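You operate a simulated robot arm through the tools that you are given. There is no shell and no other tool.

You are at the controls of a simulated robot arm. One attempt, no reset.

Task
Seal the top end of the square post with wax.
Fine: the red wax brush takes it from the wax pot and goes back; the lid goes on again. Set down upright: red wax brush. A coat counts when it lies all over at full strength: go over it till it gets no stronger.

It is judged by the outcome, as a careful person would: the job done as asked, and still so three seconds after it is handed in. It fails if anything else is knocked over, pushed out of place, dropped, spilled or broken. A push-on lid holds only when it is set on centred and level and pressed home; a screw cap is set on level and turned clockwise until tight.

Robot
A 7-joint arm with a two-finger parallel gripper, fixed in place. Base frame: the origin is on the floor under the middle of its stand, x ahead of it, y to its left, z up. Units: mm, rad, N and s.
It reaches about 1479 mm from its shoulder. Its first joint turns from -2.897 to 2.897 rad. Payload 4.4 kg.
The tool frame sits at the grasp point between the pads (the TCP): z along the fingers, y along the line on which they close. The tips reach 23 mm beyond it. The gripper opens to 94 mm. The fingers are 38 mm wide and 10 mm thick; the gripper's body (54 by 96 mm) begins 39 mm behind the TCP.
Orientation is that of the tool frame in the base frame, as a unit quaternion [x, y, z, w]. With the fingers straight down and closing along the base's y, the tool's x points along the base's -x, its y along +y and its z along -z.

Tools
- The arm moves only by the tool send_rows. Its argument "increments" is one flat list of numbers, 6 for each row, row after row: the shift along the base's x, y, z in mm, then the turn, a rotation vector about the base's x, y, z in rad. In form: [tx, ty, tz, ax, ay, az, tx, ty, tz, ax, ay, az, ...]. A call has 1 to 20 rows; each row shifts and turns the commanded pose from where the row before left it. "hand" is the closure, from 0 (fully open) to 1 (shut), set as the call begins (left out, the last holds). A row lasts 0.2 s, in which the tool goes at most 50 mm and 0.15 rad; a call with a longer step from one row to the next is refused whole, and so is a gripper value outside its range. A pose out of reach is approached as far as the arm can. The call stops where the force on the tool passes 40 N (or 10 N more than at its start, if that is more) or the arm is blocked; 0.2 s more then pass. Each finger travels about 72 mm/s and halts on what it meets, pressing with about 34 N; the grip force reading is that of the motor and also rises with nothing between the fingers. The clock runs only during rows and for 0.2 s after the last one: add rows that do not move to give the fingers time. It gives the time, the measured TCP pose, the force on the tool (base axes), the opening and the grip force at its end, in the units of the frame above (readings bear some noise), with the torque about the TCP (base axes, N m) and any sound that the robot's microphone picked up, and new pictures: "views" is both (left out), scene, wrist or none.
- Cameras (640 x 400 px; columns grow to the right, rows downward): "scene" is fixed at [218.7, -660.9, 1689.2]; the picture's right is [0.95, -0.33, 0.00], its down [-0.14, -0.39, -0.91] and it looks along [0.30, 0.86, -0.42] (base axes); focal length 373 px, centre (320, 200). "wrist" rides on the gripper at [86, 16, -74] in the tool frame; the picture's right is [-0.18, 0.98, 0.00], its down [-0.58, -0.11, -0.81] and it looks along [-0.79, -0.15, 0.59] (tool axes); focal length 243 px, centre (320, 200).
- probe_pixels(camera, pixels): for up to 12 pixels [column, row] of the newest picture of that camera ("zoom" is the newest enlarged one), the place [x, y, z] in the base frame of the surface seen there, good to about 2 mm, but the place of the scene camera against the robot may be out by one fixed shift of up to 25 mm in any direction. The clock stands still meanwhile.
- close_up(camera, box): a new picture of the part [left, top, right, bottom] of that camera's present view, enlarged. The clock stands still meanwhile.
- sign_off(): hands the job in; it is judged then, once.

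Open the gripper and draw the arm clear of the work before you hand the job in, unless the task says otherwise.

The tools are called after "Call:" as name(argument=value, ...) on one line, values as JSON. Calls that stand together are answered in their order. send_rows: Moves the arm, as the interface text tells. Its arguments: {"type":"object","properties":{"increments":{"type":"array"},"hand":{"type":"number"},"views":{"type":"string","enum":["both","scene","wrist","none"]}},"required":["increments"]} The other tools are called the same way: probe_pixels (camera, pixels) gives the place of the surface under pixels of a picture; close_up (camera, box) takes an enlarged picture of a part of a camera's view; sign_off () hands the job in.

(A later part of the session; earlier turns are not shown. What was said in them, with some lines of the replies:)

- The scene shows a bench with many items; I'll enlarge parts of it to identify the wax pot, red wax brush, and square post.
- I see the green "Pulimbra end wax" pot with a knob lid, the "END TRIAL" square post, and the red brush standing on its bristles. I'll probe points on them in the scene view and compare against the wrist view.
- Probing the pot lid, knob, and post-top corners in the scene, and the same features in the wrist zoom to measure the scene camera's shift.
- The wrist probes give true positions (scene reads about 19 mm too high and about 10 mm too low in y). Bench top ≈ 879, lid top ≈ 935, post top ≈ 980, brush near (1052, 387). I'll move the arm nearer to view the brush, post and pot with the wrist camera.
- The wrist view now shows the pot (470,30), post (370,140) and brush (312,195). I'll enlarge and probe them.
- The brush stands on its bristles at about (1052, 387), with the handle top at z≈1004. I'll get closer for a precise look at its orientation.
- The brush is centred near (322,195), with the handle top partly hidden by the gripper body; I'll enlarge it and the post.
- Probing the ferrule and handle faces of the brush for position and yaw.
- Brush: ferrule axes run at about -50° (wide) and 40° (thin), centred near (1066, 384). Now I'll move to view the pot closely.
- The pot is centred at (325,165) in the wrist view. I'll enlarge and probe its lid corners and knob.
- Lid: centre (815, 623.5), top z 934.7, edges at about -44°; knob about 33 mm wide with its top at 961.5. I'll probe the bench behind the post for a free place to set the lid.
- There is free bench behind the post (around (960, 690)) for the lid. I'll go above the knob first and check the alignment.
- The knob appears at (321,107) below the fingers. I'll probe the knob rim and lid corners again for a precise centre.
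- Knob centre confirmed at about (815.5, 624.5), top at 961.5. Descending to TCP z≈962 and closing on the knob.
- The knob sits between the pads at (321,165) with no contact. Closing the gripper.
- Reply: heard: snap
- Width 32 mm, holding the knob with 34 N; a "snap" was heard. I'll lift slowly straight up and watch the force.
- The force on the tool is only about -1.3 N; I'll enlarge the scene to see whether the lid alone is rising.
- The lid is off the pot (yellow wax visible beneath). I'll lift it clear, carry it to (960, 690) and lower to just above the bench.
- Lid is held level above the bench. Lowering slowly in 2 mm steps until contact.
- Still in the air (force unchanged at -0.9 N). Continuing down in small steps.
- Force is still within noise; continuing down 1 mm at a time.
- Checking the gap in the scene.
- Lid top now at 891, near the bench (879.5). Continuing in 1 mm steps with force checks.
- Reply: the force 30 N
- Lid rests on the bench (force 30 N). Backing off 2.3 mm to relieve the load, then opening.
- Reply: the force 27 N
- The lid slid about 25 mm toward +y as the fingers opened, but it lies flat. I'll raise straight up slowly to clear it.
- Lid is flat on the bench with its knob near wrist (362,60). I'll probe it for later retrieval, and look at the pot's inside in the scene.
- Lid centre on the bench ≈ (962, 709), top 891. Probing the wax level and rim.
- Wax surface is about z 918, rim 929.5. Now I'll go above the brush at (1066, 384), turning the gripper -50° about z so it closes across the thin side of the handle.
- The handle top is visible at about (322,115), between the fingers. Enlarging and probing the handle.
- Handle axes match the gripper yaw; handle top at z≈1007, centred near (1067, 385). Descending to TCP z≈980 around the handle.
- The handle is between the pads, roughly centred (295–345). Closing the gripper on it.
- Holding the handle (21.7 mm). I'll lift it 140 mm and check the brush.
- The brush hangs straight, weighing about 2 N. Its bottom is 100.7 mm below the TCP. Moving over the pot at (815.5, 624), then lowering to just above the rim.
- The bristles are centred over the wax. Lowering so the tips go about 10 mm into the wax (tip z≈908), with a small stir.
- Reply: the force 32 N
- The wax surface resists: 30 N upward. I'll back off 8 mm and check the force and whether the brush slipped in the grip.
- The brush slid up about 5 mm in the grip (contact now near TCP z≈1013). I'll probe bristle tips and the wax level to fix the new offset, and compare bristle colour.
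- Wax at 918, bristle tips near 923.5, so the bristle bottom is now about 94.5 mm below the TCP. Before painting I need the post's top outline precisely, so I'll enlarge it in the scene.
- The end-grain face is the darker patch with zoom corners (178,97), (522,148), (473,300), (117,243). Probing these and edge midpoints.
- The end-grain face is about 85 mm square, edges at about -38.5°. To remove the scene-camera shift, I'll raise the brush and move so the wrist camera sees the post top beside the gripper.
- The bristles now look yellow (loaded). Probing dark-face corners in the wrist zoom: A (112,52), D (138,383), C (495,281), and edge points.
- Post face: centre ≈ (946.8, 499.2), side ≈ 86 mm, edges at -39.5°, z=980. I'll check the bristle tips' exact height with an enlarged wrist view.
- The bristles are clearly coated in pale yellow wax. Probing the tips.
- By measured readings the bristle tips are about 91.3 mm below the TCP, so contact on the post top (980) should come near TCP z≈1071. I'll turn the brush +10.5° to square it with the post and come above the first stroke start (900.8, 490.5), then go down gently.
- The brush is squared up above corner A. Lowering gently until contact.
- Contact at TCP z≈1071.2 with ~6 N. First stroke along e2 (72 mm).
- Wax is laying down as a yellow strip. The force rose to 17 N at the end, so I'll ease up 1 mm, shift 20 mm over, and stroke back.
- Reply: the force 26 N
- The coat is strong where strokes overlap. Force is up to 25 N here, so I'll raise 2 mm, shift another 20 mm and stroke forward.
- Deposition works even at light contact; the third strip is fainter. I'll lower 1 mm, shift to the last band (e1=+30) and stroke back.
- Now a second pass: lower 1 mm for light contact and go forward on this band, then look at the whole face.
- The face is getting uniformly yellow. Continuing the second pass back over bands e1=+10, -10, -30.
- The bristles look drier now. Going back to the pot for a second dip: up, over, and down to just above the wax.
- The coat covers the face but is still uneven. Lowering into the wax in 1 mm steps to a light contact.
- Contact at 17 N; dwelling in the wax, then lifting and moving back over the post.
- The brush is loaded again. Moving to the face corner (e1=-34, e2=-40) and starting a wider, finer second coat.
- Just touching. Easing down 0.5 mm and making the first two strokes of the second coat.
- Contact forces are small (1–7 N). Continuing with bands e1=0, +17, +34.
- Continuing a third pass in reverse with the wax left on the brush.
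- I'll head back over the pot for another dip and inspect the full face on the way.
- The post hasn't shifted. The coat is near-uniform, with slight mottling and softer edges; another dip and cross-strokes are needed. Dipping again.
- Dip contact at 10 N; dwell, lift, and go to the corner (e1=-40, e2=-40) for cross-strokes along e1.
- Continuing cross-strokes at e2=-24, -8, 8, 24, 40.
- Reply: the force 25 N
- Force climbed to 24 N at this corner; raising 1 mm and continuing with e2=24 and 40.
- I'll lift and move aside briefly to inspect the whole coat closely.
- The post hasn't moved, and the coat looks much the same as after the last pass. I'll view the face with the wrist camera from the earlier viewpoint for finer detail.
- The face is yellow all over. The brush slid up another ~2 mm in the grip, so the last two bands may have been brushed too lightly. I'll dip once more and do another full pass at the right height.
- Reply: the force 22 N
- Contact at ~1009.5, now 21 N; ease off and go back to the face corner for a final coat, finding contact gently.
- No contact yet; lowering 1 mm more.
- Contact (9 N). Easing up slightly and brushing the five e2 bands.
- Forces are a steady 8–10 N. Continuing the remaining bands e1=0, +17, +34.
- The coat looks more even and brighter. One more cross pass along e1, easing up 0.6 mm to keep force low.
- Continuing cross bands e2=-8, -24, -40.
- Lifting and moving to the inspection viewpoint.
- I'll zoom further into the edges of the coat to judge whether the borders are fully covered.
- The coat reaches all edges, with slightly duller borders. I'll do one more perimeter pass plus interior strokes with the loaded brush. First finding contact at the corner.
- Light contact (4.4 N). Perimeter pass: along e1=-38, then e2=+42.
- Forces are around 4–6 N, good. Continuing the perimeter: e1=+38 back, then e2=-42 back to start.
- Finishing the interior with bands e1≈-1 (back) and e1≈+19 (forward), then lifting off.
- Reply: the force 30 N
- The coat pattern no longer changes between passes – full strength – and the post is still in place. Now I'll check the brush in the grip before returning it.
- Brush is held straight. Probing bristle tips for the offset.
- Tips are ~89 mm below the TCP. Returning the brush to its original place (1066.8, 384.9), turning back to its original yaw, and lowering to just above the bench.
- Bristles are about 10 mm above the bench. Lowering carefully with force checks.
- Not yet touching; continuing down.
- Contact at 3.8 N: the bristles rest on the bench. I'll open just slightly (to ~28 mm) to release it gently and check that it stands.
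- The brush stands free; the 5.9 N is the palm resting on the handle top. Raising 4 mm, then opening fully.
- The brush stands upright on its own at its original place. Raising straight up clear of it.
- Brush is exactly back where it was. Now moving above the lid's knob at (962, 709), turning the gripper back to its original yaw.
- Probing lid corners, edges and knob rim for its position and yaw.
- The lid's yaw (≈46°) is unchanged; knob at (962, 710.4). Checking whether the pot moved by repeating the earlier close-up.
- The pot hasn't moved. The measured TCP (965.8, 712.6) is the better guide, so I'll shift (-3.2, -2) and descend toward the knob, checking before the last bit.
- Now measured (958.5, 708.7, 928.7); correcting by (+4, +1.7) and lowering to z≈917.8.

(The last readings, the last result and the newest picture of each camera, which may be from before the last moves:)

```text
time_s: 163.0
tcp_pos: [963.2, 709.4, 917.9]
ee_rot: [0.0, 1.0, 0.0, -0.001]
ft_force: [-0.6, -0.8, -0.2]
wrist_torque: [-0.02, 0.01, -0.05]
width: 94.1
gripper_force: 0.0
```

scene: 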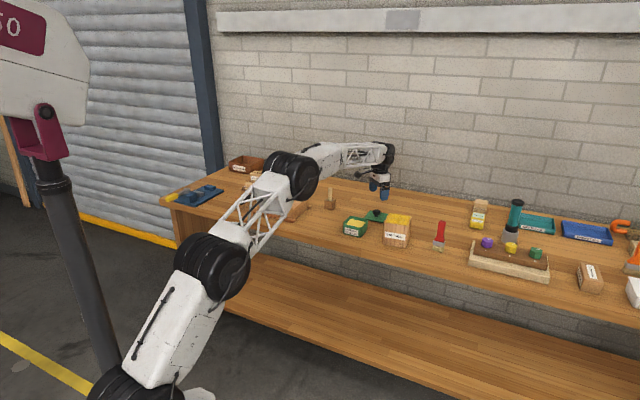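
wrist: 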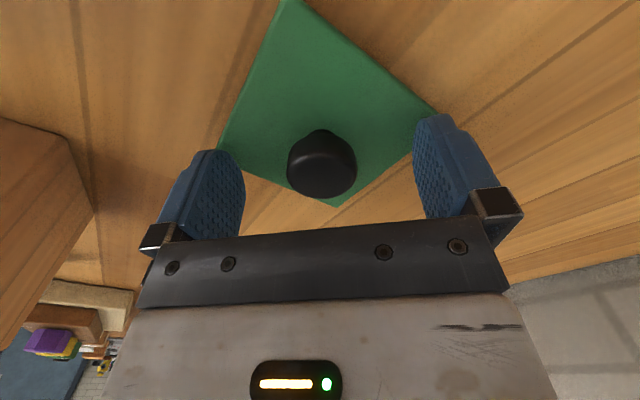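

Nearly identical to the original pre-grasp view; lowering 1 mm more and closing on the knob.

Call:
send_rows(increments=[0, 0, -1, 0, 0, 0, 0, 0, 0, 0, 0, 0], views="none")

Call:
send_rows(increments=[0, 0, 0, 0, 0, 0, 0, 0, 0, 0, 0, 0, 0, 0, 0, 0, 0, 0, 0, 0, 0, 0, 0, 0, 0, 0, 0, 0, 0, 0], hand=1, views="wrist")

Call:
close_up(camera="wrist", box=[210, 0, 450, 210])

```text
time_s: 163.6
tcp_pos: [963.5, 708.6, 917.2]
ee_rot: [-0.001, 1.0, 0.0, 0.0]
ft_force: [0.3, 0.3, 0.4]
wrist_torque: [0.02, 0.02, 0.02]
width: 93.9
gripper_force: 0.2
```

```text
time_s: 164.8
tcp_pos: [964.0, 709.3, 917.4]
ee_rot: [0.0, 1.0, 0.0, -0.001]
ft_force: [-0.2, -0.4, 0.2]
wrist_torque: [0.01, 0.05, 0.03]
width: 32.3
gripper_force: 33.9
```

wrist: 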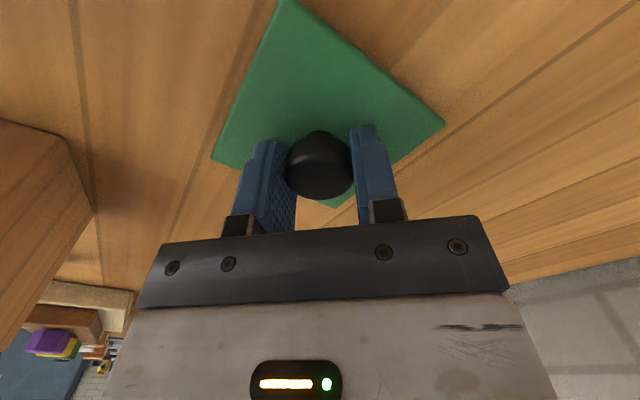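

```text
1.90 times, centred on (330, 105) of wrist
```

zoom: 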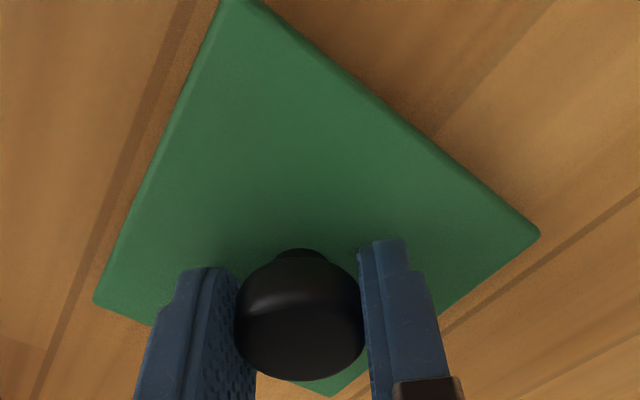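

The grasp matches the original within ~2.5 mm in x (knob slightly nearer the robot) and the same yaw. Lifting the lid and carrying it over the pot.

Call:
send_rows(increments=[0, 0, 5, 0, 0, 0, 0, 0, 20, 0, 0, 0, 0, 0, 35, 0, 0, 0, 0, 0, 40, 0, 0, 0, 0, 0, 10, 0, 0, 0, -24, -14, 0, 0, 0, 0, -24.5, -14.3, 0, 0, 0, 0, -24.5, -14.3, 0, 0, 0, 0, -24.5, -14.3, 0, 0, 0, 0, -24, -14, 0, 0, 0, 0, -24, -13.8, 0, 0, 0, 0, 0, 0, 0, 0, 0, 0, 0, 0, -30, 0, 0, 0, 0, 0, 0, 0, 0, 0, 0, 0, 0, 0, 0, 0], views="both")

Call:
close_up(camera="scene", box=[325, 180, 395, 240])

Call:
close_up(camera="wrist", box=[210, 0, 450, 210])

```text
time_s: 168.0
tcp_pos: [818.6, 623.7, 996.7]
ee_rot: [0.0, 1.0, 0.0, 0.0]
ft_force: [-0.7, -0.2, 0.1]
wrist_torque: [0.03, -0.02, -0.01]
width: 32.1
gripper_force: 33.6
```

scene: 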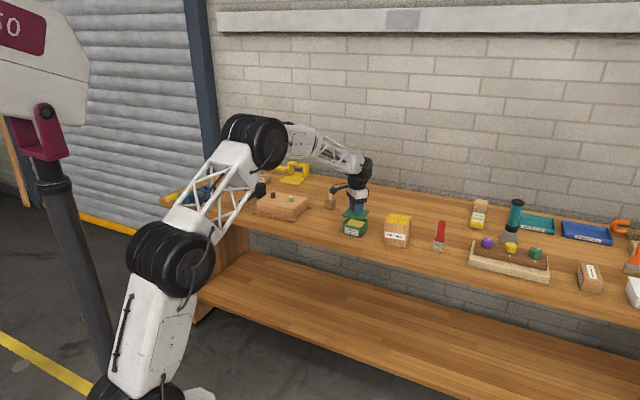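
wrist: 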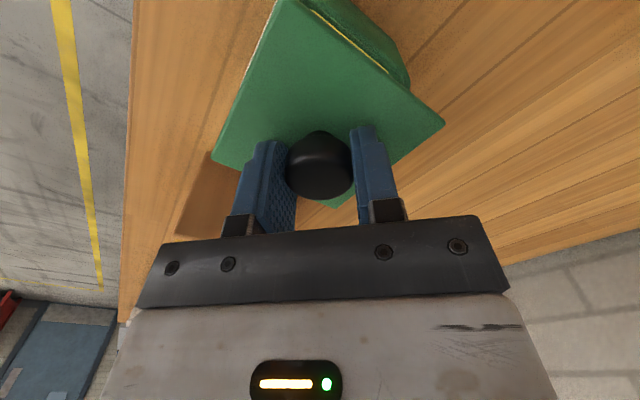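

```text
6.67 times, centred on (360, 210) of scene
```

zoom: 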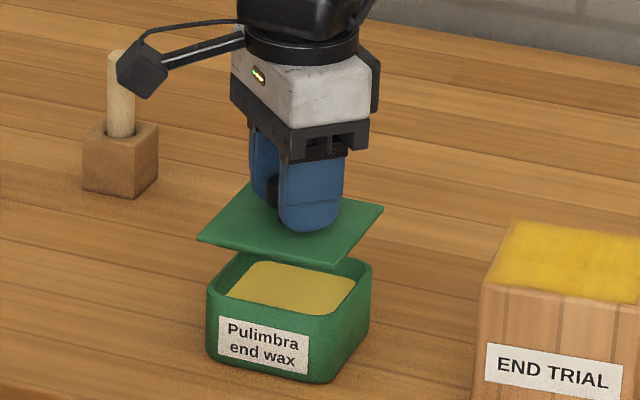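

```text
1.90 times, centred on (330, 105) of wrist
```

zoom: 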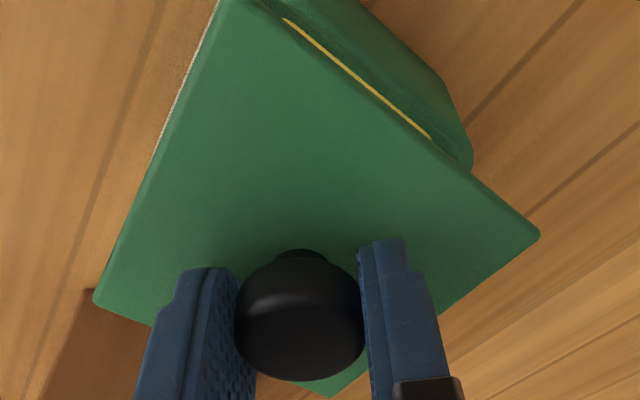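

Probing the held lid's corners to compare with where the lid sat originally (centre ≈ (816, 623.7)).

Call:
probe_pixels(camera="zoom", pixels=[[97, 299], [537, 236], [331, 393], [100, 298], [534, 236], [232, 3], [300, 345], [260, 150], [400, 230]])

Call:
close_up(camera="scene", box=[340, 205, 372, 225])

```text
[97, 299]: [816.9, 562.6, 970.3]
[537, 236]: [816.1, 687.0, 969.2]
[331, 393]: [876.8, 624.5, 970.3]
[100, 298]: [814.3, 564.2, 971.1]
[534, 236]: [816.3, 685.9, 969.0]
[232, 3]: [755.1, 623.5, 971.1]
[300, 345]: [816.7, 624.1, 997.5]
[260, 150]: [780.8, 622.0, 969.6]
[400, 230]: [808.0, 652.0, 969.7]
```

```text
16.00 times, centred on (356, 215) of scene
```

zoom: 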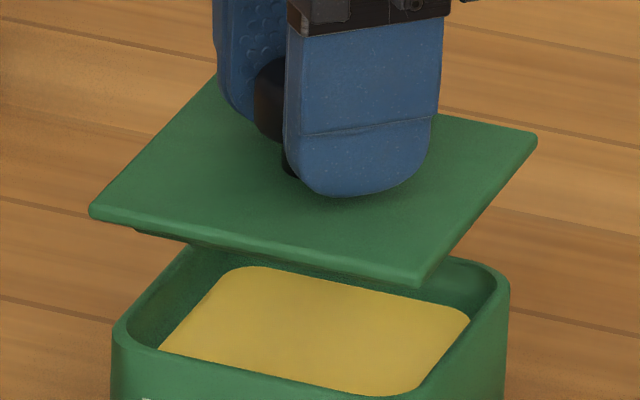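

Lid centre is at (816.2, 624.7), level, within ~1 mm of its original seat. Lowering 28 mm, then checking.

Call:
send_rows(increments=[0, -0.5, -10, 0, 0, 0, 0, 0, -8, 0, 0, 0, 0, 0, -5, 0, 0, 0, 0, 0, -5, 0, 0, 0, 0, 0, 0, 0, 0, 0, 0, 0, 0, 0, 0, 0], views="both")

Call:
close_up(camera="scene", box=[335, 205, 375, 240])

Call:
close_up(camera="wrist", box=[210, 0, 450, 210])

```text
time_s: 169.4
tcp_pos: [817.0, 624.3, 968.0]
ee_rot: [-0.001, 1.0, 0.0, 0.0]
ft_force: [0.2, -0.2, -0.3]
wrist_torque: [0.0, 0.01, -0.01]
width: 32.6
gripper_force: 34.0
```

scene: 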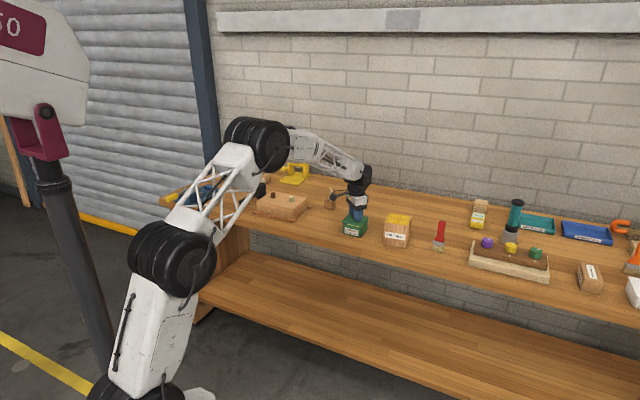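
wrist: 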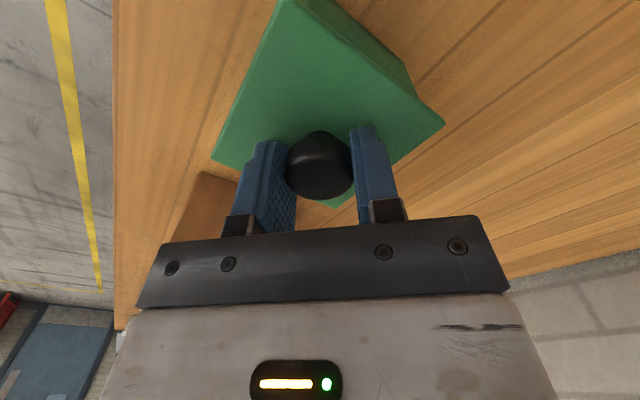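

```text
11.43 times, centred on (355, 222) of scene
```

zoom: 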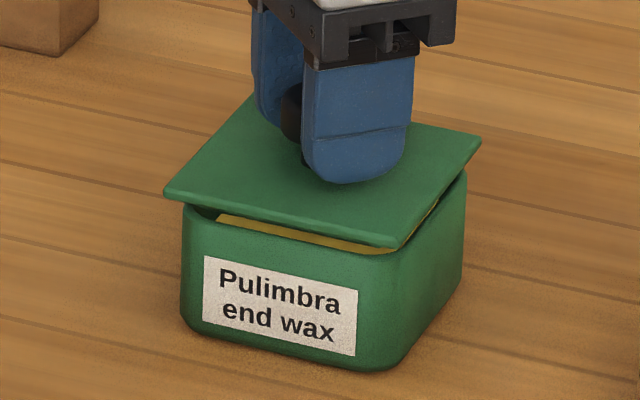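

```text
1.90 times, centred on (330, 105) of wrist
```

zoom: 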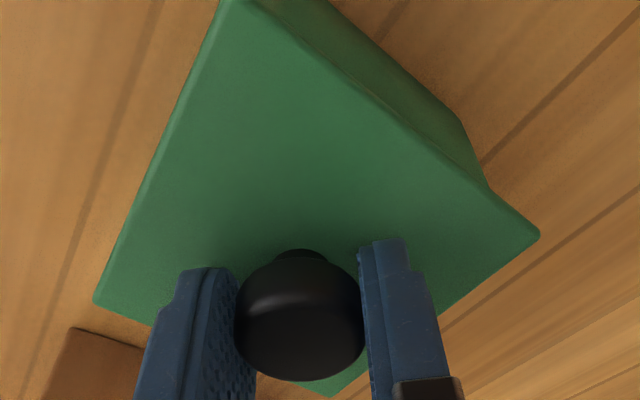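

Just above the rim. Probing lid corners again and taking a tighter look at overhang on each side.

Call:
probe_pixels(camera="zoom", pixels=[[97, 299], [100, 298], [537, 236], [534, 236], [331, 393], [330, 390], [130, 230], [165, 150], [430, 155], [490, 195], [150, 317], [480, 282]])

Call:
close_up(camera="scene", box=[346, 218, 378, 238])

Call:
close_up(camera="scene", box=[334, 212, 366, 232])

```text
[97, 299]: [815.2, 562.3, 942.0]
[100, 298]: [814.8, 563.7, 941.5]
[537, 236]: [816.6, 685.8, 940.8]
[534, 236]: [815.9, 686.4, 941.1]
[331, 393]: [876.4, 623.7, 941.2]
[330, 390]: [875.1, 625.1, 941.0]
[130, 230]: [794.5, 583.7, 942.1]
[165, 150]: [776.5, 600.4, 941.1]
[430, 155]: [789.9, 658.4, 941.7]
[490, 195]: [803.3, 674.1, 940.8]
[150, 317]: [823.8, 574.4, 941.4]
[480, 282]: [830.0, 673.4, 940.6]
```

```text
16.00 times, centred on (362, 228) of scene
```

zoom: 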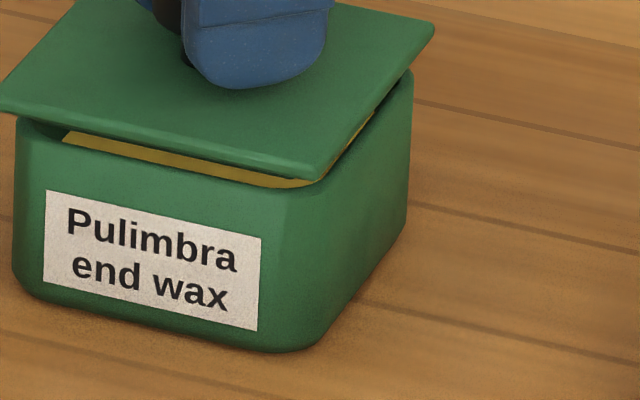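

```text
16.00 times, centred on (350, 222) of scene
```

zoom: 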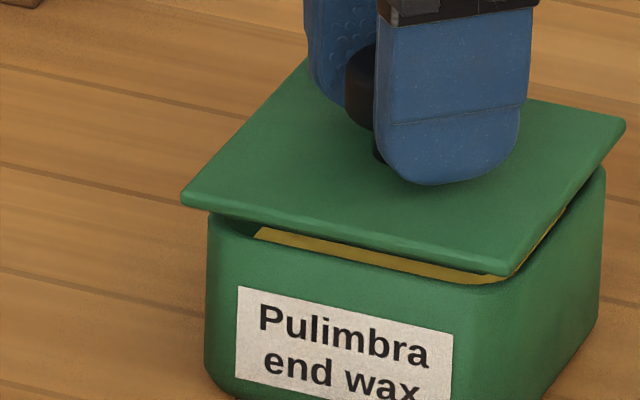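

The overhang looks near-symmetric. I'll compare lid corners against the earlier rim reading in the same scene frame (pot centre there: (815.7, 612.3)).

Call:
probe_pixels(camera="zoom", pixels=[[185, 195], [620, 124], [503, 271], [301, 66], [188, 196], [616, 125], [502, 269], [299, 70], [345, 232], [240, 130], [560, 200]])

```text
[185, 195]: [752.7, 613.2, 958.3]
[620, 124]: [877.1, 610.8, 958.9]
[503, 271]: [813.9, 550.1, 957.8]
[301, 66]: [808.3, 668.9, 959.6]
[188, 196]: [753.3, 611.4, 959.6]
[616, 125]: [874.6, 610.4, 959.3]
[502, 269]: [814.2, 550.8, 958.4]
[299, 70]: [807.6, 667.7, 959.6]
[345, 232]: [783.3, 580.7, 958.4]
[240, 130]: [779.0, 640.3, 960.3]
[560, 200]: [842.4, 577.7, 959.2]
```

Lid centre is within ~1 mm of the pot centre; shifting +1 mm in x, then lowering in small steps.

Call:
send_rows(increments=[1, 0, -2, 0, 0, 0, 0, 0, -2, 0, 0, 0, 0, 0, -1, 0, 0, 0], views="none")

Call:
send_rows(increments=[0, 0, -1, 0, 0, 0, 0, 0, 0, 0, 0, 0], views="none")

Call:
send_rows(increments=[0, 0, -1, 0, 0, 0, 0, 0, 0, 0, 0, 0], views="both")

Call:
close_up(camera="scene", box=[335, 205, 375, 240])

```text
time_s: 170.2
tcp_pos: [820.3, 624.5, 963.7]
ee_rot: [-0.001, 1.0, 0.0, 0.0]
ft_force: [-0.4, -0.9, -1.0]
wrist_torque: [0.0, 0.0, -0.05]
width: 32.3
gripper_force: 34.1
```

```text
time_s: 170.8
tcp_pos: [819.8, 623.7, 961.8]
ee_rot: [0.0, 1.0, 0.0, 0.0]
ft_force: [-1.0, -0.2, -0.6]
wrist_torque: [0.0, 0.01, -0.02]
width: 32.1
gripper_force: 33.8
```

```text
time_s: 171.4
tcp_pos: [818.8, 624.9, 962.1]
ee_rot: [0.0, 1.0, 0.0, -0.001]
ft_force: [0.2, 0.2, -0.8]
wrist_torque: [0.02, 0.01, -0.01]
width: 32.0
gripper_force: 33.5
```

scene: 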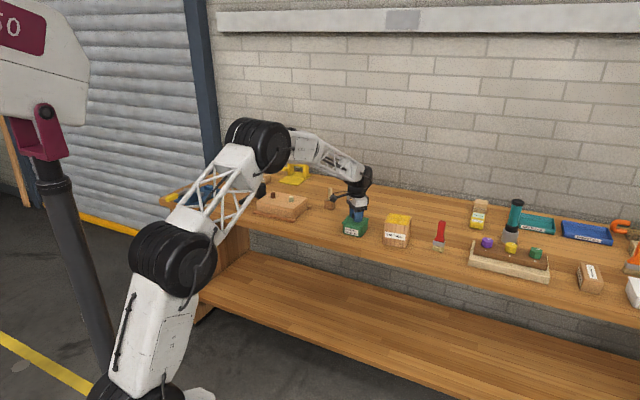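
wrist: 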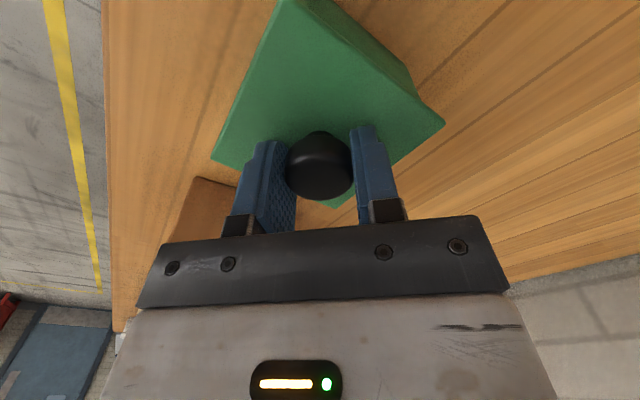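

```text
11.43 times, centred on (355, 222) of scene
```

zoom: 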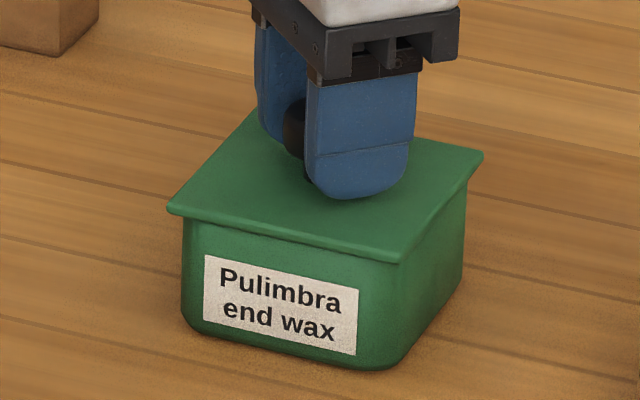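

The lid is nearly down and overhang now matches the original (left 15, right 19 px). Pressing down in 1 mm steps.

Call:
send_rows(increments=[0, 0, -1, 0, 0, 0, 0, 0, 0, 0, 0, 0], views="none")

Call:
send_rows(increments=[0, 0, -1, 0, 0, 0, 0, 0, 0, 0, 0, 0], views="none")

Call:
send_rows(increments=[0, 0, -1, 0, 0, 0, 0, 0, 0, 0, 0, 0], views="none")

```text
time_s: 172.0
tcp_pos: [819.0, 625.1, 960.2]
ee_rot: [0.0, 1.0, 0.0, -0.001]
ft_force: [2.1, 2.2, 6.9]
wrist_torque: [-0.01, 0.16, -0.01]
width: 32.2
gripper_force: 33.5
```

```text
time_s: 172.6
tcp_pos: [818.8, 625.1, 961.9]
ee_rot: [0.0, 1.0, 0.0, 0.0]
ft_force: [-6.8, -1.1, 16.0]
wrist_torque: [-0.01, 0.22, 0.02]
width: 32.2
gripper_force: 34.1
```

```text
time_s: 173.2
tcp_pos: [819.5, 623.9, 961.3]
ee_rot: [0.001, 1.0, 0.0, 0.001]
ft_force: [-2.5, -1.3, 29.8]
wrist_torque: [-0.02, 0.08, -0.03]
width: 32.4
gripper_force: 33.8
```

30 N without a snap yet; pressing another millimetre.

Call:
send_rows(increments=[0, 0, -0.8, 0, 0, 0, 0, 0, 0, 0, 0, 0], views="both")

Call:
close_up(camera="scene", box=[335, 205, 375, 240])

Call:
close_up(camera="wrist", box=[210, 0, 450, 210])

```text
time_s: 173.8
tcp_pos: [818.9, 624.6, 958.7]
ee_rot: [-0.001, 1.0, 0.001, 0.0]
ft_force: [4.3, 3.7, 30.9]
wrist_torque: [0.06, -0.08, -0.01]
width: 32.5
gripper_force: 34.2
```

scene: 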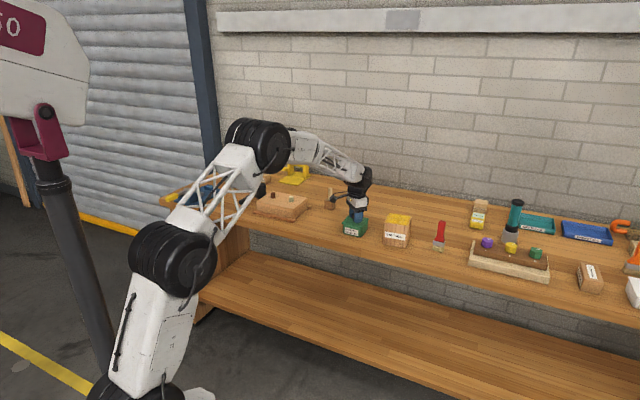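
wrist: 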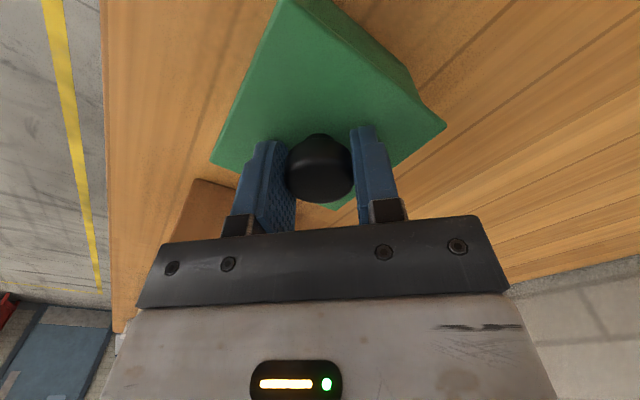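

```text
11.43 times, centred on (355, 222) of scene
```

zoom: 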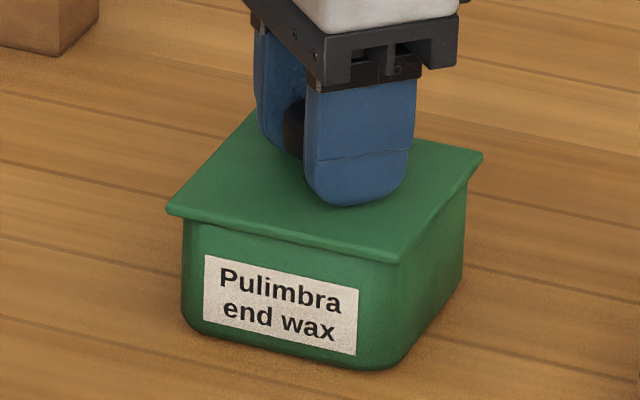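

```text
1.90 times, centred on (330, 105) of wrist
```

zoom: 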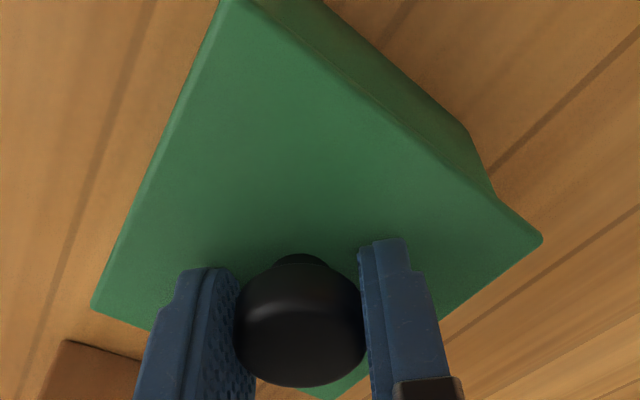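

The knob is starting to slip in the grip at ~30 N. Probing the lid's top height (originally 934.7).

Call:
probe_pixels(camera="zoom", pixels=[[97, 302], [537, 240], [331, 395], [240, 10], [260, 150], [400, 230], [170, 200], [300, 100], [130, 290], [500, 235]])

```text
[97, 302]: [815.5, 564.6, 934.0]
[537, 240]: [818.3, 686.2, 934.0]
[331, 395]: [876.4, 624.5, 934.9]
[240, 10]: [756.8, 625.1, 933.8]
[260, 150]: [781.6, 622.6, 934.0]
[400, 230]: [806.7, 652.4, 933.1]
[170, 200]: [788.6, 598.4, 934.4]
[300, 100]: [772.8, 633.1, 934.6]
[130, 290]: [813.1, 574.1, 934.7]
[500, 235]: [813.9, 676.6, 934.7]
```

Lid top is back at ≈934.3 all round: level and seated at its original height. I'll ease off the load gradually before opening.

Call:
send_rows(increments=[0, 0, 1, 0, 0, 0, 0, 0, 0, 0, 0, 0], views="none")

Call:
send_rows(increments=[0, 0, 1, 0, 0, 0, 0, 0, 0, 0, 0, 0], views="none")

```text
time_s: 174.4
tcp_pos: [818.7, 624.1, 959.2]
ee_rot: [0.0, 1.0, 0.0, 0.0]
ft_force: [2.8, 7.0, 20.9]
wrist_torque: [0.12, -0.22, 0.06]
width: 32.0
gripper_force: 33.5
```

```text
time_s: 175.0
tcp_pos: [818.9, 624.0, 958.0]
ee_rot: [0.002, 1.0, -0.001, -0.001]
ft_force: [-0.8, -0.2, 3.0]
wrist_torque: [-0.04, -0.2, -0.03]
width: 32.3
gripper_force: 33.8
```

Load down to 3 N. Opening slightly (to ~44 mm) so as not to drag the lid.

Call:
send_rows(increments=[0, 0, 0, 0, 0, 0, 0, 0, 0, 0, 0, 0, 0, 0, 0, 0, 0, 0], hand=0.53, views="both")

Call:
close_up(camera="scene", box=[335, 205, 375, 240])

Call:
close_up(camera="wrist", box=[210, 0, 450, 210])

```text
time_s: 175.8
tcp_pos: [818.9, 625.4, 960.0]
ee_rot: [-0.001, 1.0, 0.0, 0.0]
ft_force: [0.2, 0.9, 0.7]
wrist_torque: [0.0, -0.01, -0.01]
width: 44.2
gripper_force: 0.0
heard: snap
```

scene: 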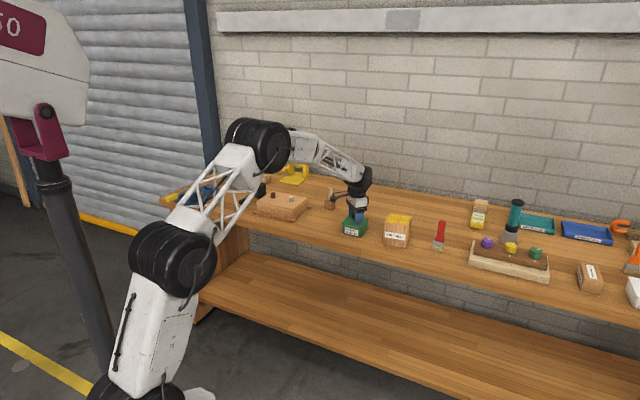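
wrist: 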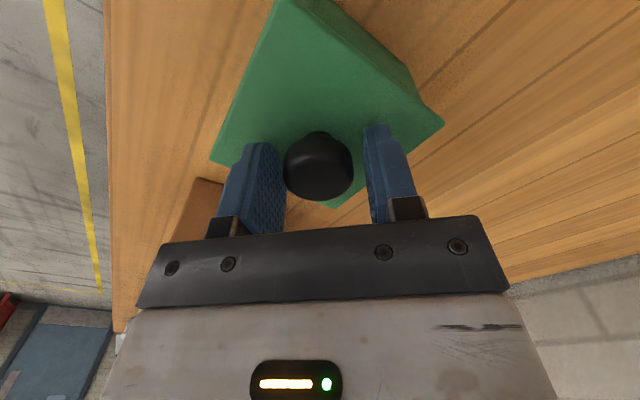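

```text
11.43 times, centred on (355, 222) of scene
```

zoom: 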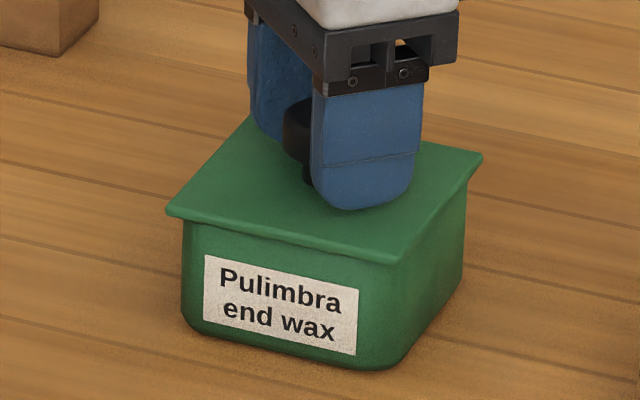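

```text
1.90 times, centred on (330, 105) of wrist
```

zoom: 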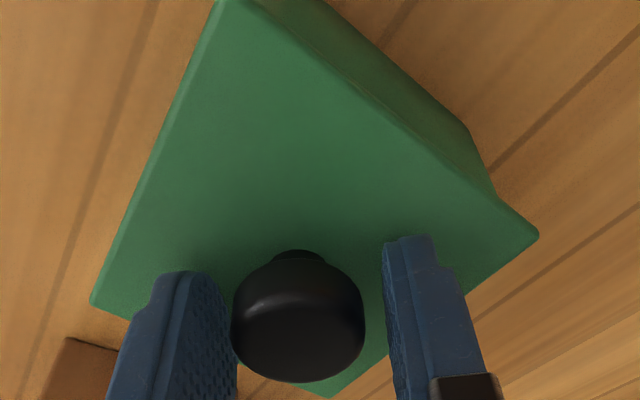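

A "snap" was heard on release: the lid has latched on the pot. It sits square and level. Opening fully and raising straight up.

Call:
send_rows(increments=[0, 0, 1, 0, 0, 0, 0, 0, 0, 0, 0, 0, 0, 0, 0, 0, 0, 0, 0, 0, 0, 0, 0, 0], hand=0, views="none")

Call:
send_rows(increments=[0, 0, 8, 0, 0, 0, 0, 0, 20, 0, 0, 0, 0, 0, 30, 0, 0, 0, 0, 0, 40, 0, 0, 0, 0, 0, 0, 0, 0, 0], views="both")

Call:
close_up(camera="scene", box=[335, 205, 415, 255])

Call:
close_up(camera="wrist", box=[220, 0, 430, 160])

```text
time_s: 176.8
tcp_pos: [819.5, 625.4, 961.3]
ee_rot: [0.0, 1.0, 0.001, -0.001]
ft_force: [0.5, 0.5, -1.4]
wrist_torque: [0.01, -0.02, -0.02]
width: 94.0
gripper_force: 0.0
```

```text
time_s: 178.0
tcp_pos: [819.8, 626.3, 1062.4]
ee_rot: [0.0, 1.0, 0.0, 0.0]
ft_force: [1.3, -0.5, -0.8]
wrist_torque: [0.0, 0.0, 0.04]
width: 94.0
gripper_force: 0.1
```

scene: 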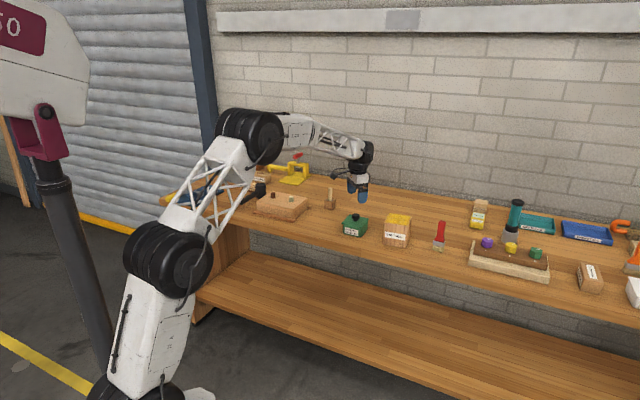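
wrist: 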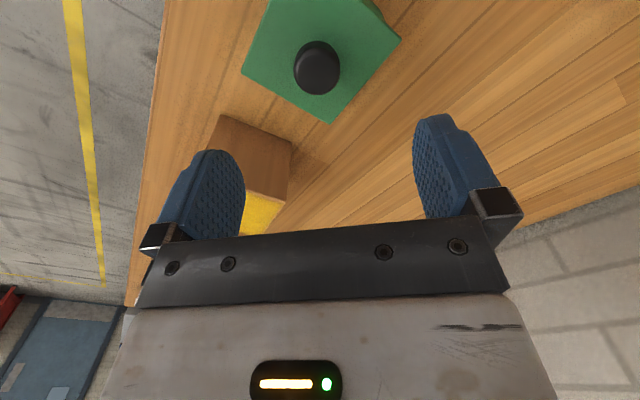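

```text
8.00 times, centred on (375, 230) of scene
```

zoom: 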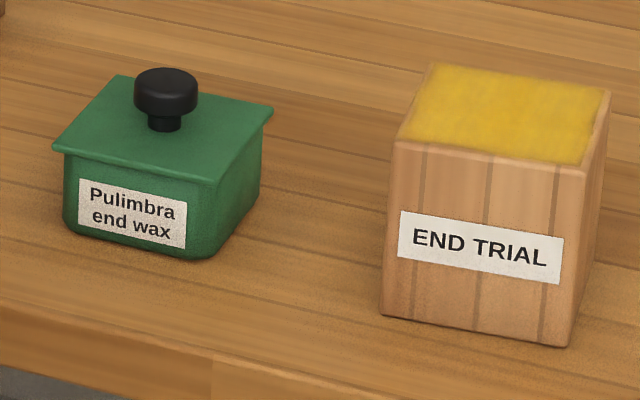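

```text
2.50 times, centred on (325, 80) of wrist
```

zoom: 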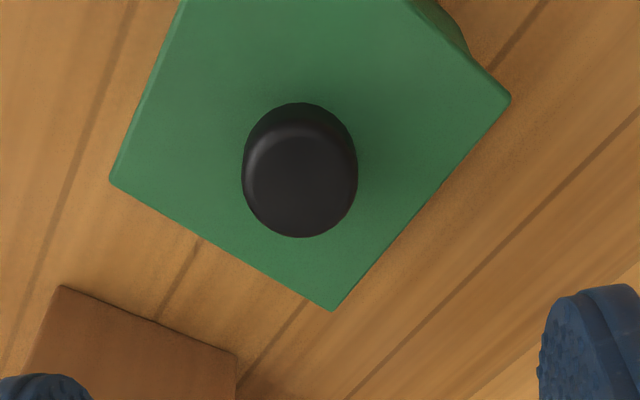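

Pot, lid and post match their original positions in the close-up exactly. A final check of the coat at high zoom before withdrawing.

Call:
close_up(camera="scene", box=[380, 208, 416, 231])

Call:
close_up(camera="scene", box=[385, 212, 400, 222])

Call:
close_up(camera="scene", box=[397, 215, 412, 227])

```text
16.00 times, centred on (398, 220) of scene
```

zoom: 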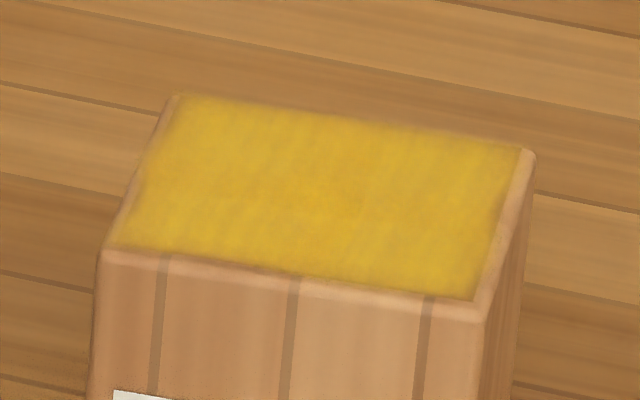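

```text
16.00 times, centred on (392, 217) of scene
```

zoom: 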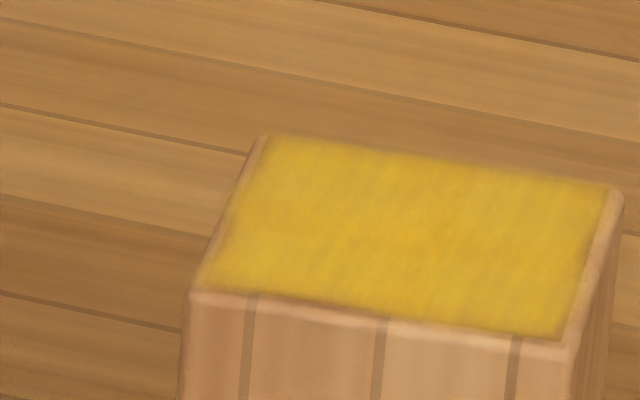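

```text
16.00 times, centred on (404, 221) of scene
```

zoom: 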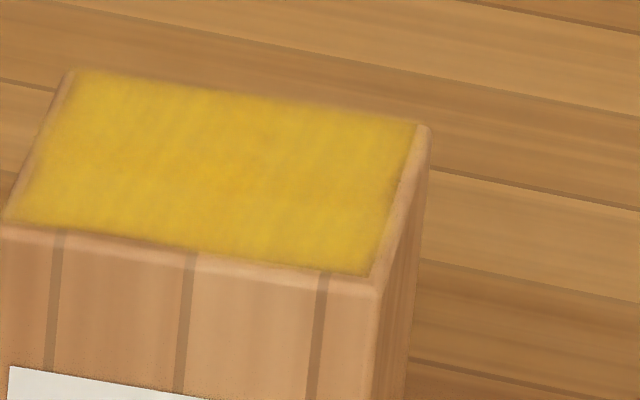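

The coat lies evenly over the whole end face and hasn't changed between passes. Withdrawing the arm up and away.

Call:
send_rows(increments=[0, 0, 40, 0, 0, 0, 0, 0, 40, 0, 0, 0, 0, 0, 40, 0, 0, 0, -30, -10, 30, 0, 0, 0, -40, -15, 20, 0, 0, 0, -40, -15, 20, 0, 0, 0, -40, -15, 20, 0, 0, 0, -40, -15, 10, 0, 0, 0, -40, -15, 10, 0, 0, 0, 0, 0, 0, 0, 0, 0, 0, 0, 0, 0, 0, 0, 0, 0, 0, 0, 0, 0, 0, 0, 0, 0, 0, 0], hand=0, views="both")

Call:
close_up(camera="scene", box=[320, 180, 480, 280])

Call:
close_up(camera="scene", box=[160, 140, 350, 250])

Call:
close_up(camera="scene", box=[460, 190, 640, 310])

```text
time_s: 180.8
tcp_pos: [590.4, 542.8, 1290.8]
ee_rot: [0.001, 1.0, 0.0, 0.001]
ft_force: [-0.2, 0.4, 0.4]
wrist_torque: [0.0, -0.02, -0.01]
width: 93.6
gripper_force: 0.1
```

scene: 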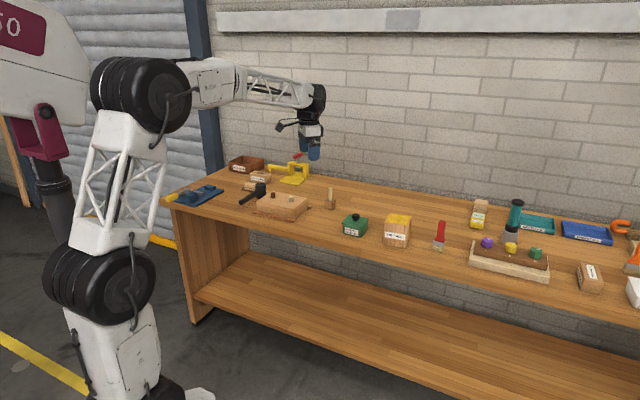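
wrist: 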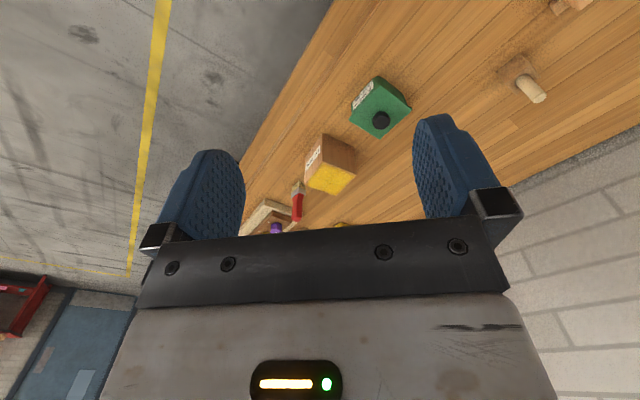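

```text
4.00 times, centred on (400, 230) of scene
```

zoom: 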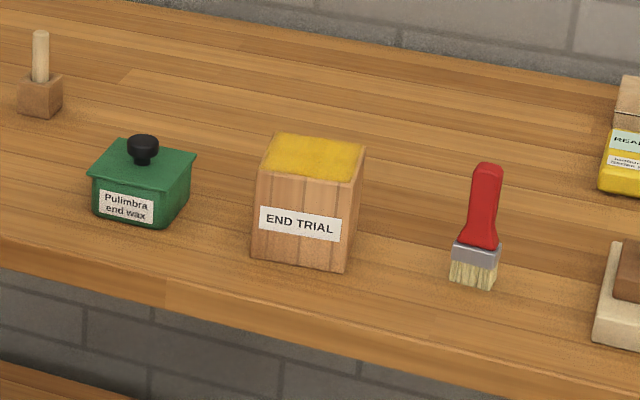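

```text
3.37 times, centred on (255, 195) of scene
```

zoom: 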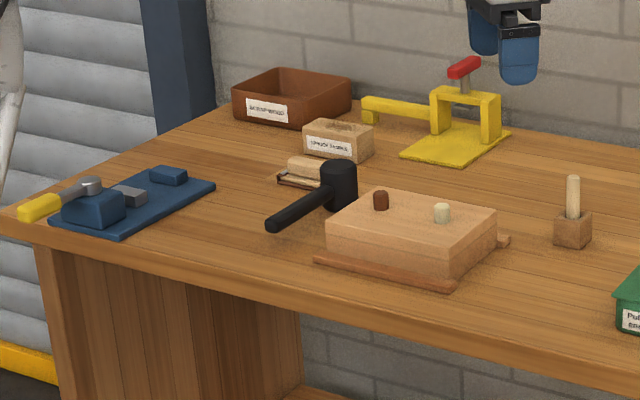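

```text
3.33 times, centred on (550, 250) of scene
```

zoom: 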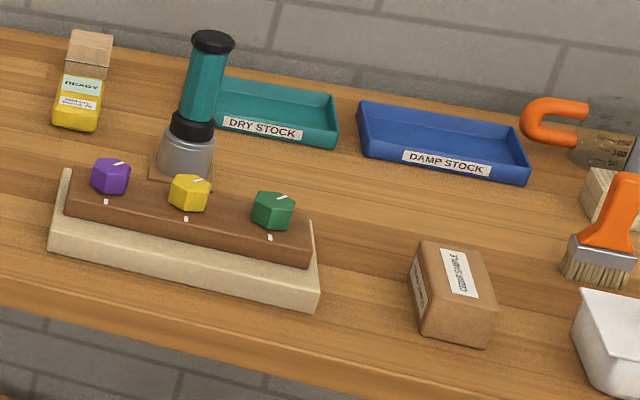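

Everything is as it was at the start: the brush stands upright in its place, the lid is latched level on the pot and the neighbouring items are undisturbed. The post's end face is coated all over in yellow wax. The gripper is open and the arm is clear, so I'm handing in.

Call:
sign_off()

```text
The job is handed in.
```

I coated the top end of the square post with wax edge to edge and handed the job in. I don't have the verdict.

- **Coat:** I dipped the brush four times and went over the face in both directions. The later passes made no visible difference. I judged full strength by eye from the pictures, so that is the least certain point.
- **Brush:** The red brush is back in its original spot, standing upright on its bristles.
- **Lid:** The lid is back on the pot, level and at its original height. I pressed it down with about 30 N. There was no click while pressing, but I heard a snap when I let go of the knob. The only other snap came when I first gripped the knob to take the lid off, so I take it as the lid latching.
- **Surroundings:** In the last close-ups the pot, the post and the other items on the bench looked unmoved. The lid slid about 20 mm on the bench when I first set it down; nothing else was touched.

The gripper is open and the arm is clear of the bench.
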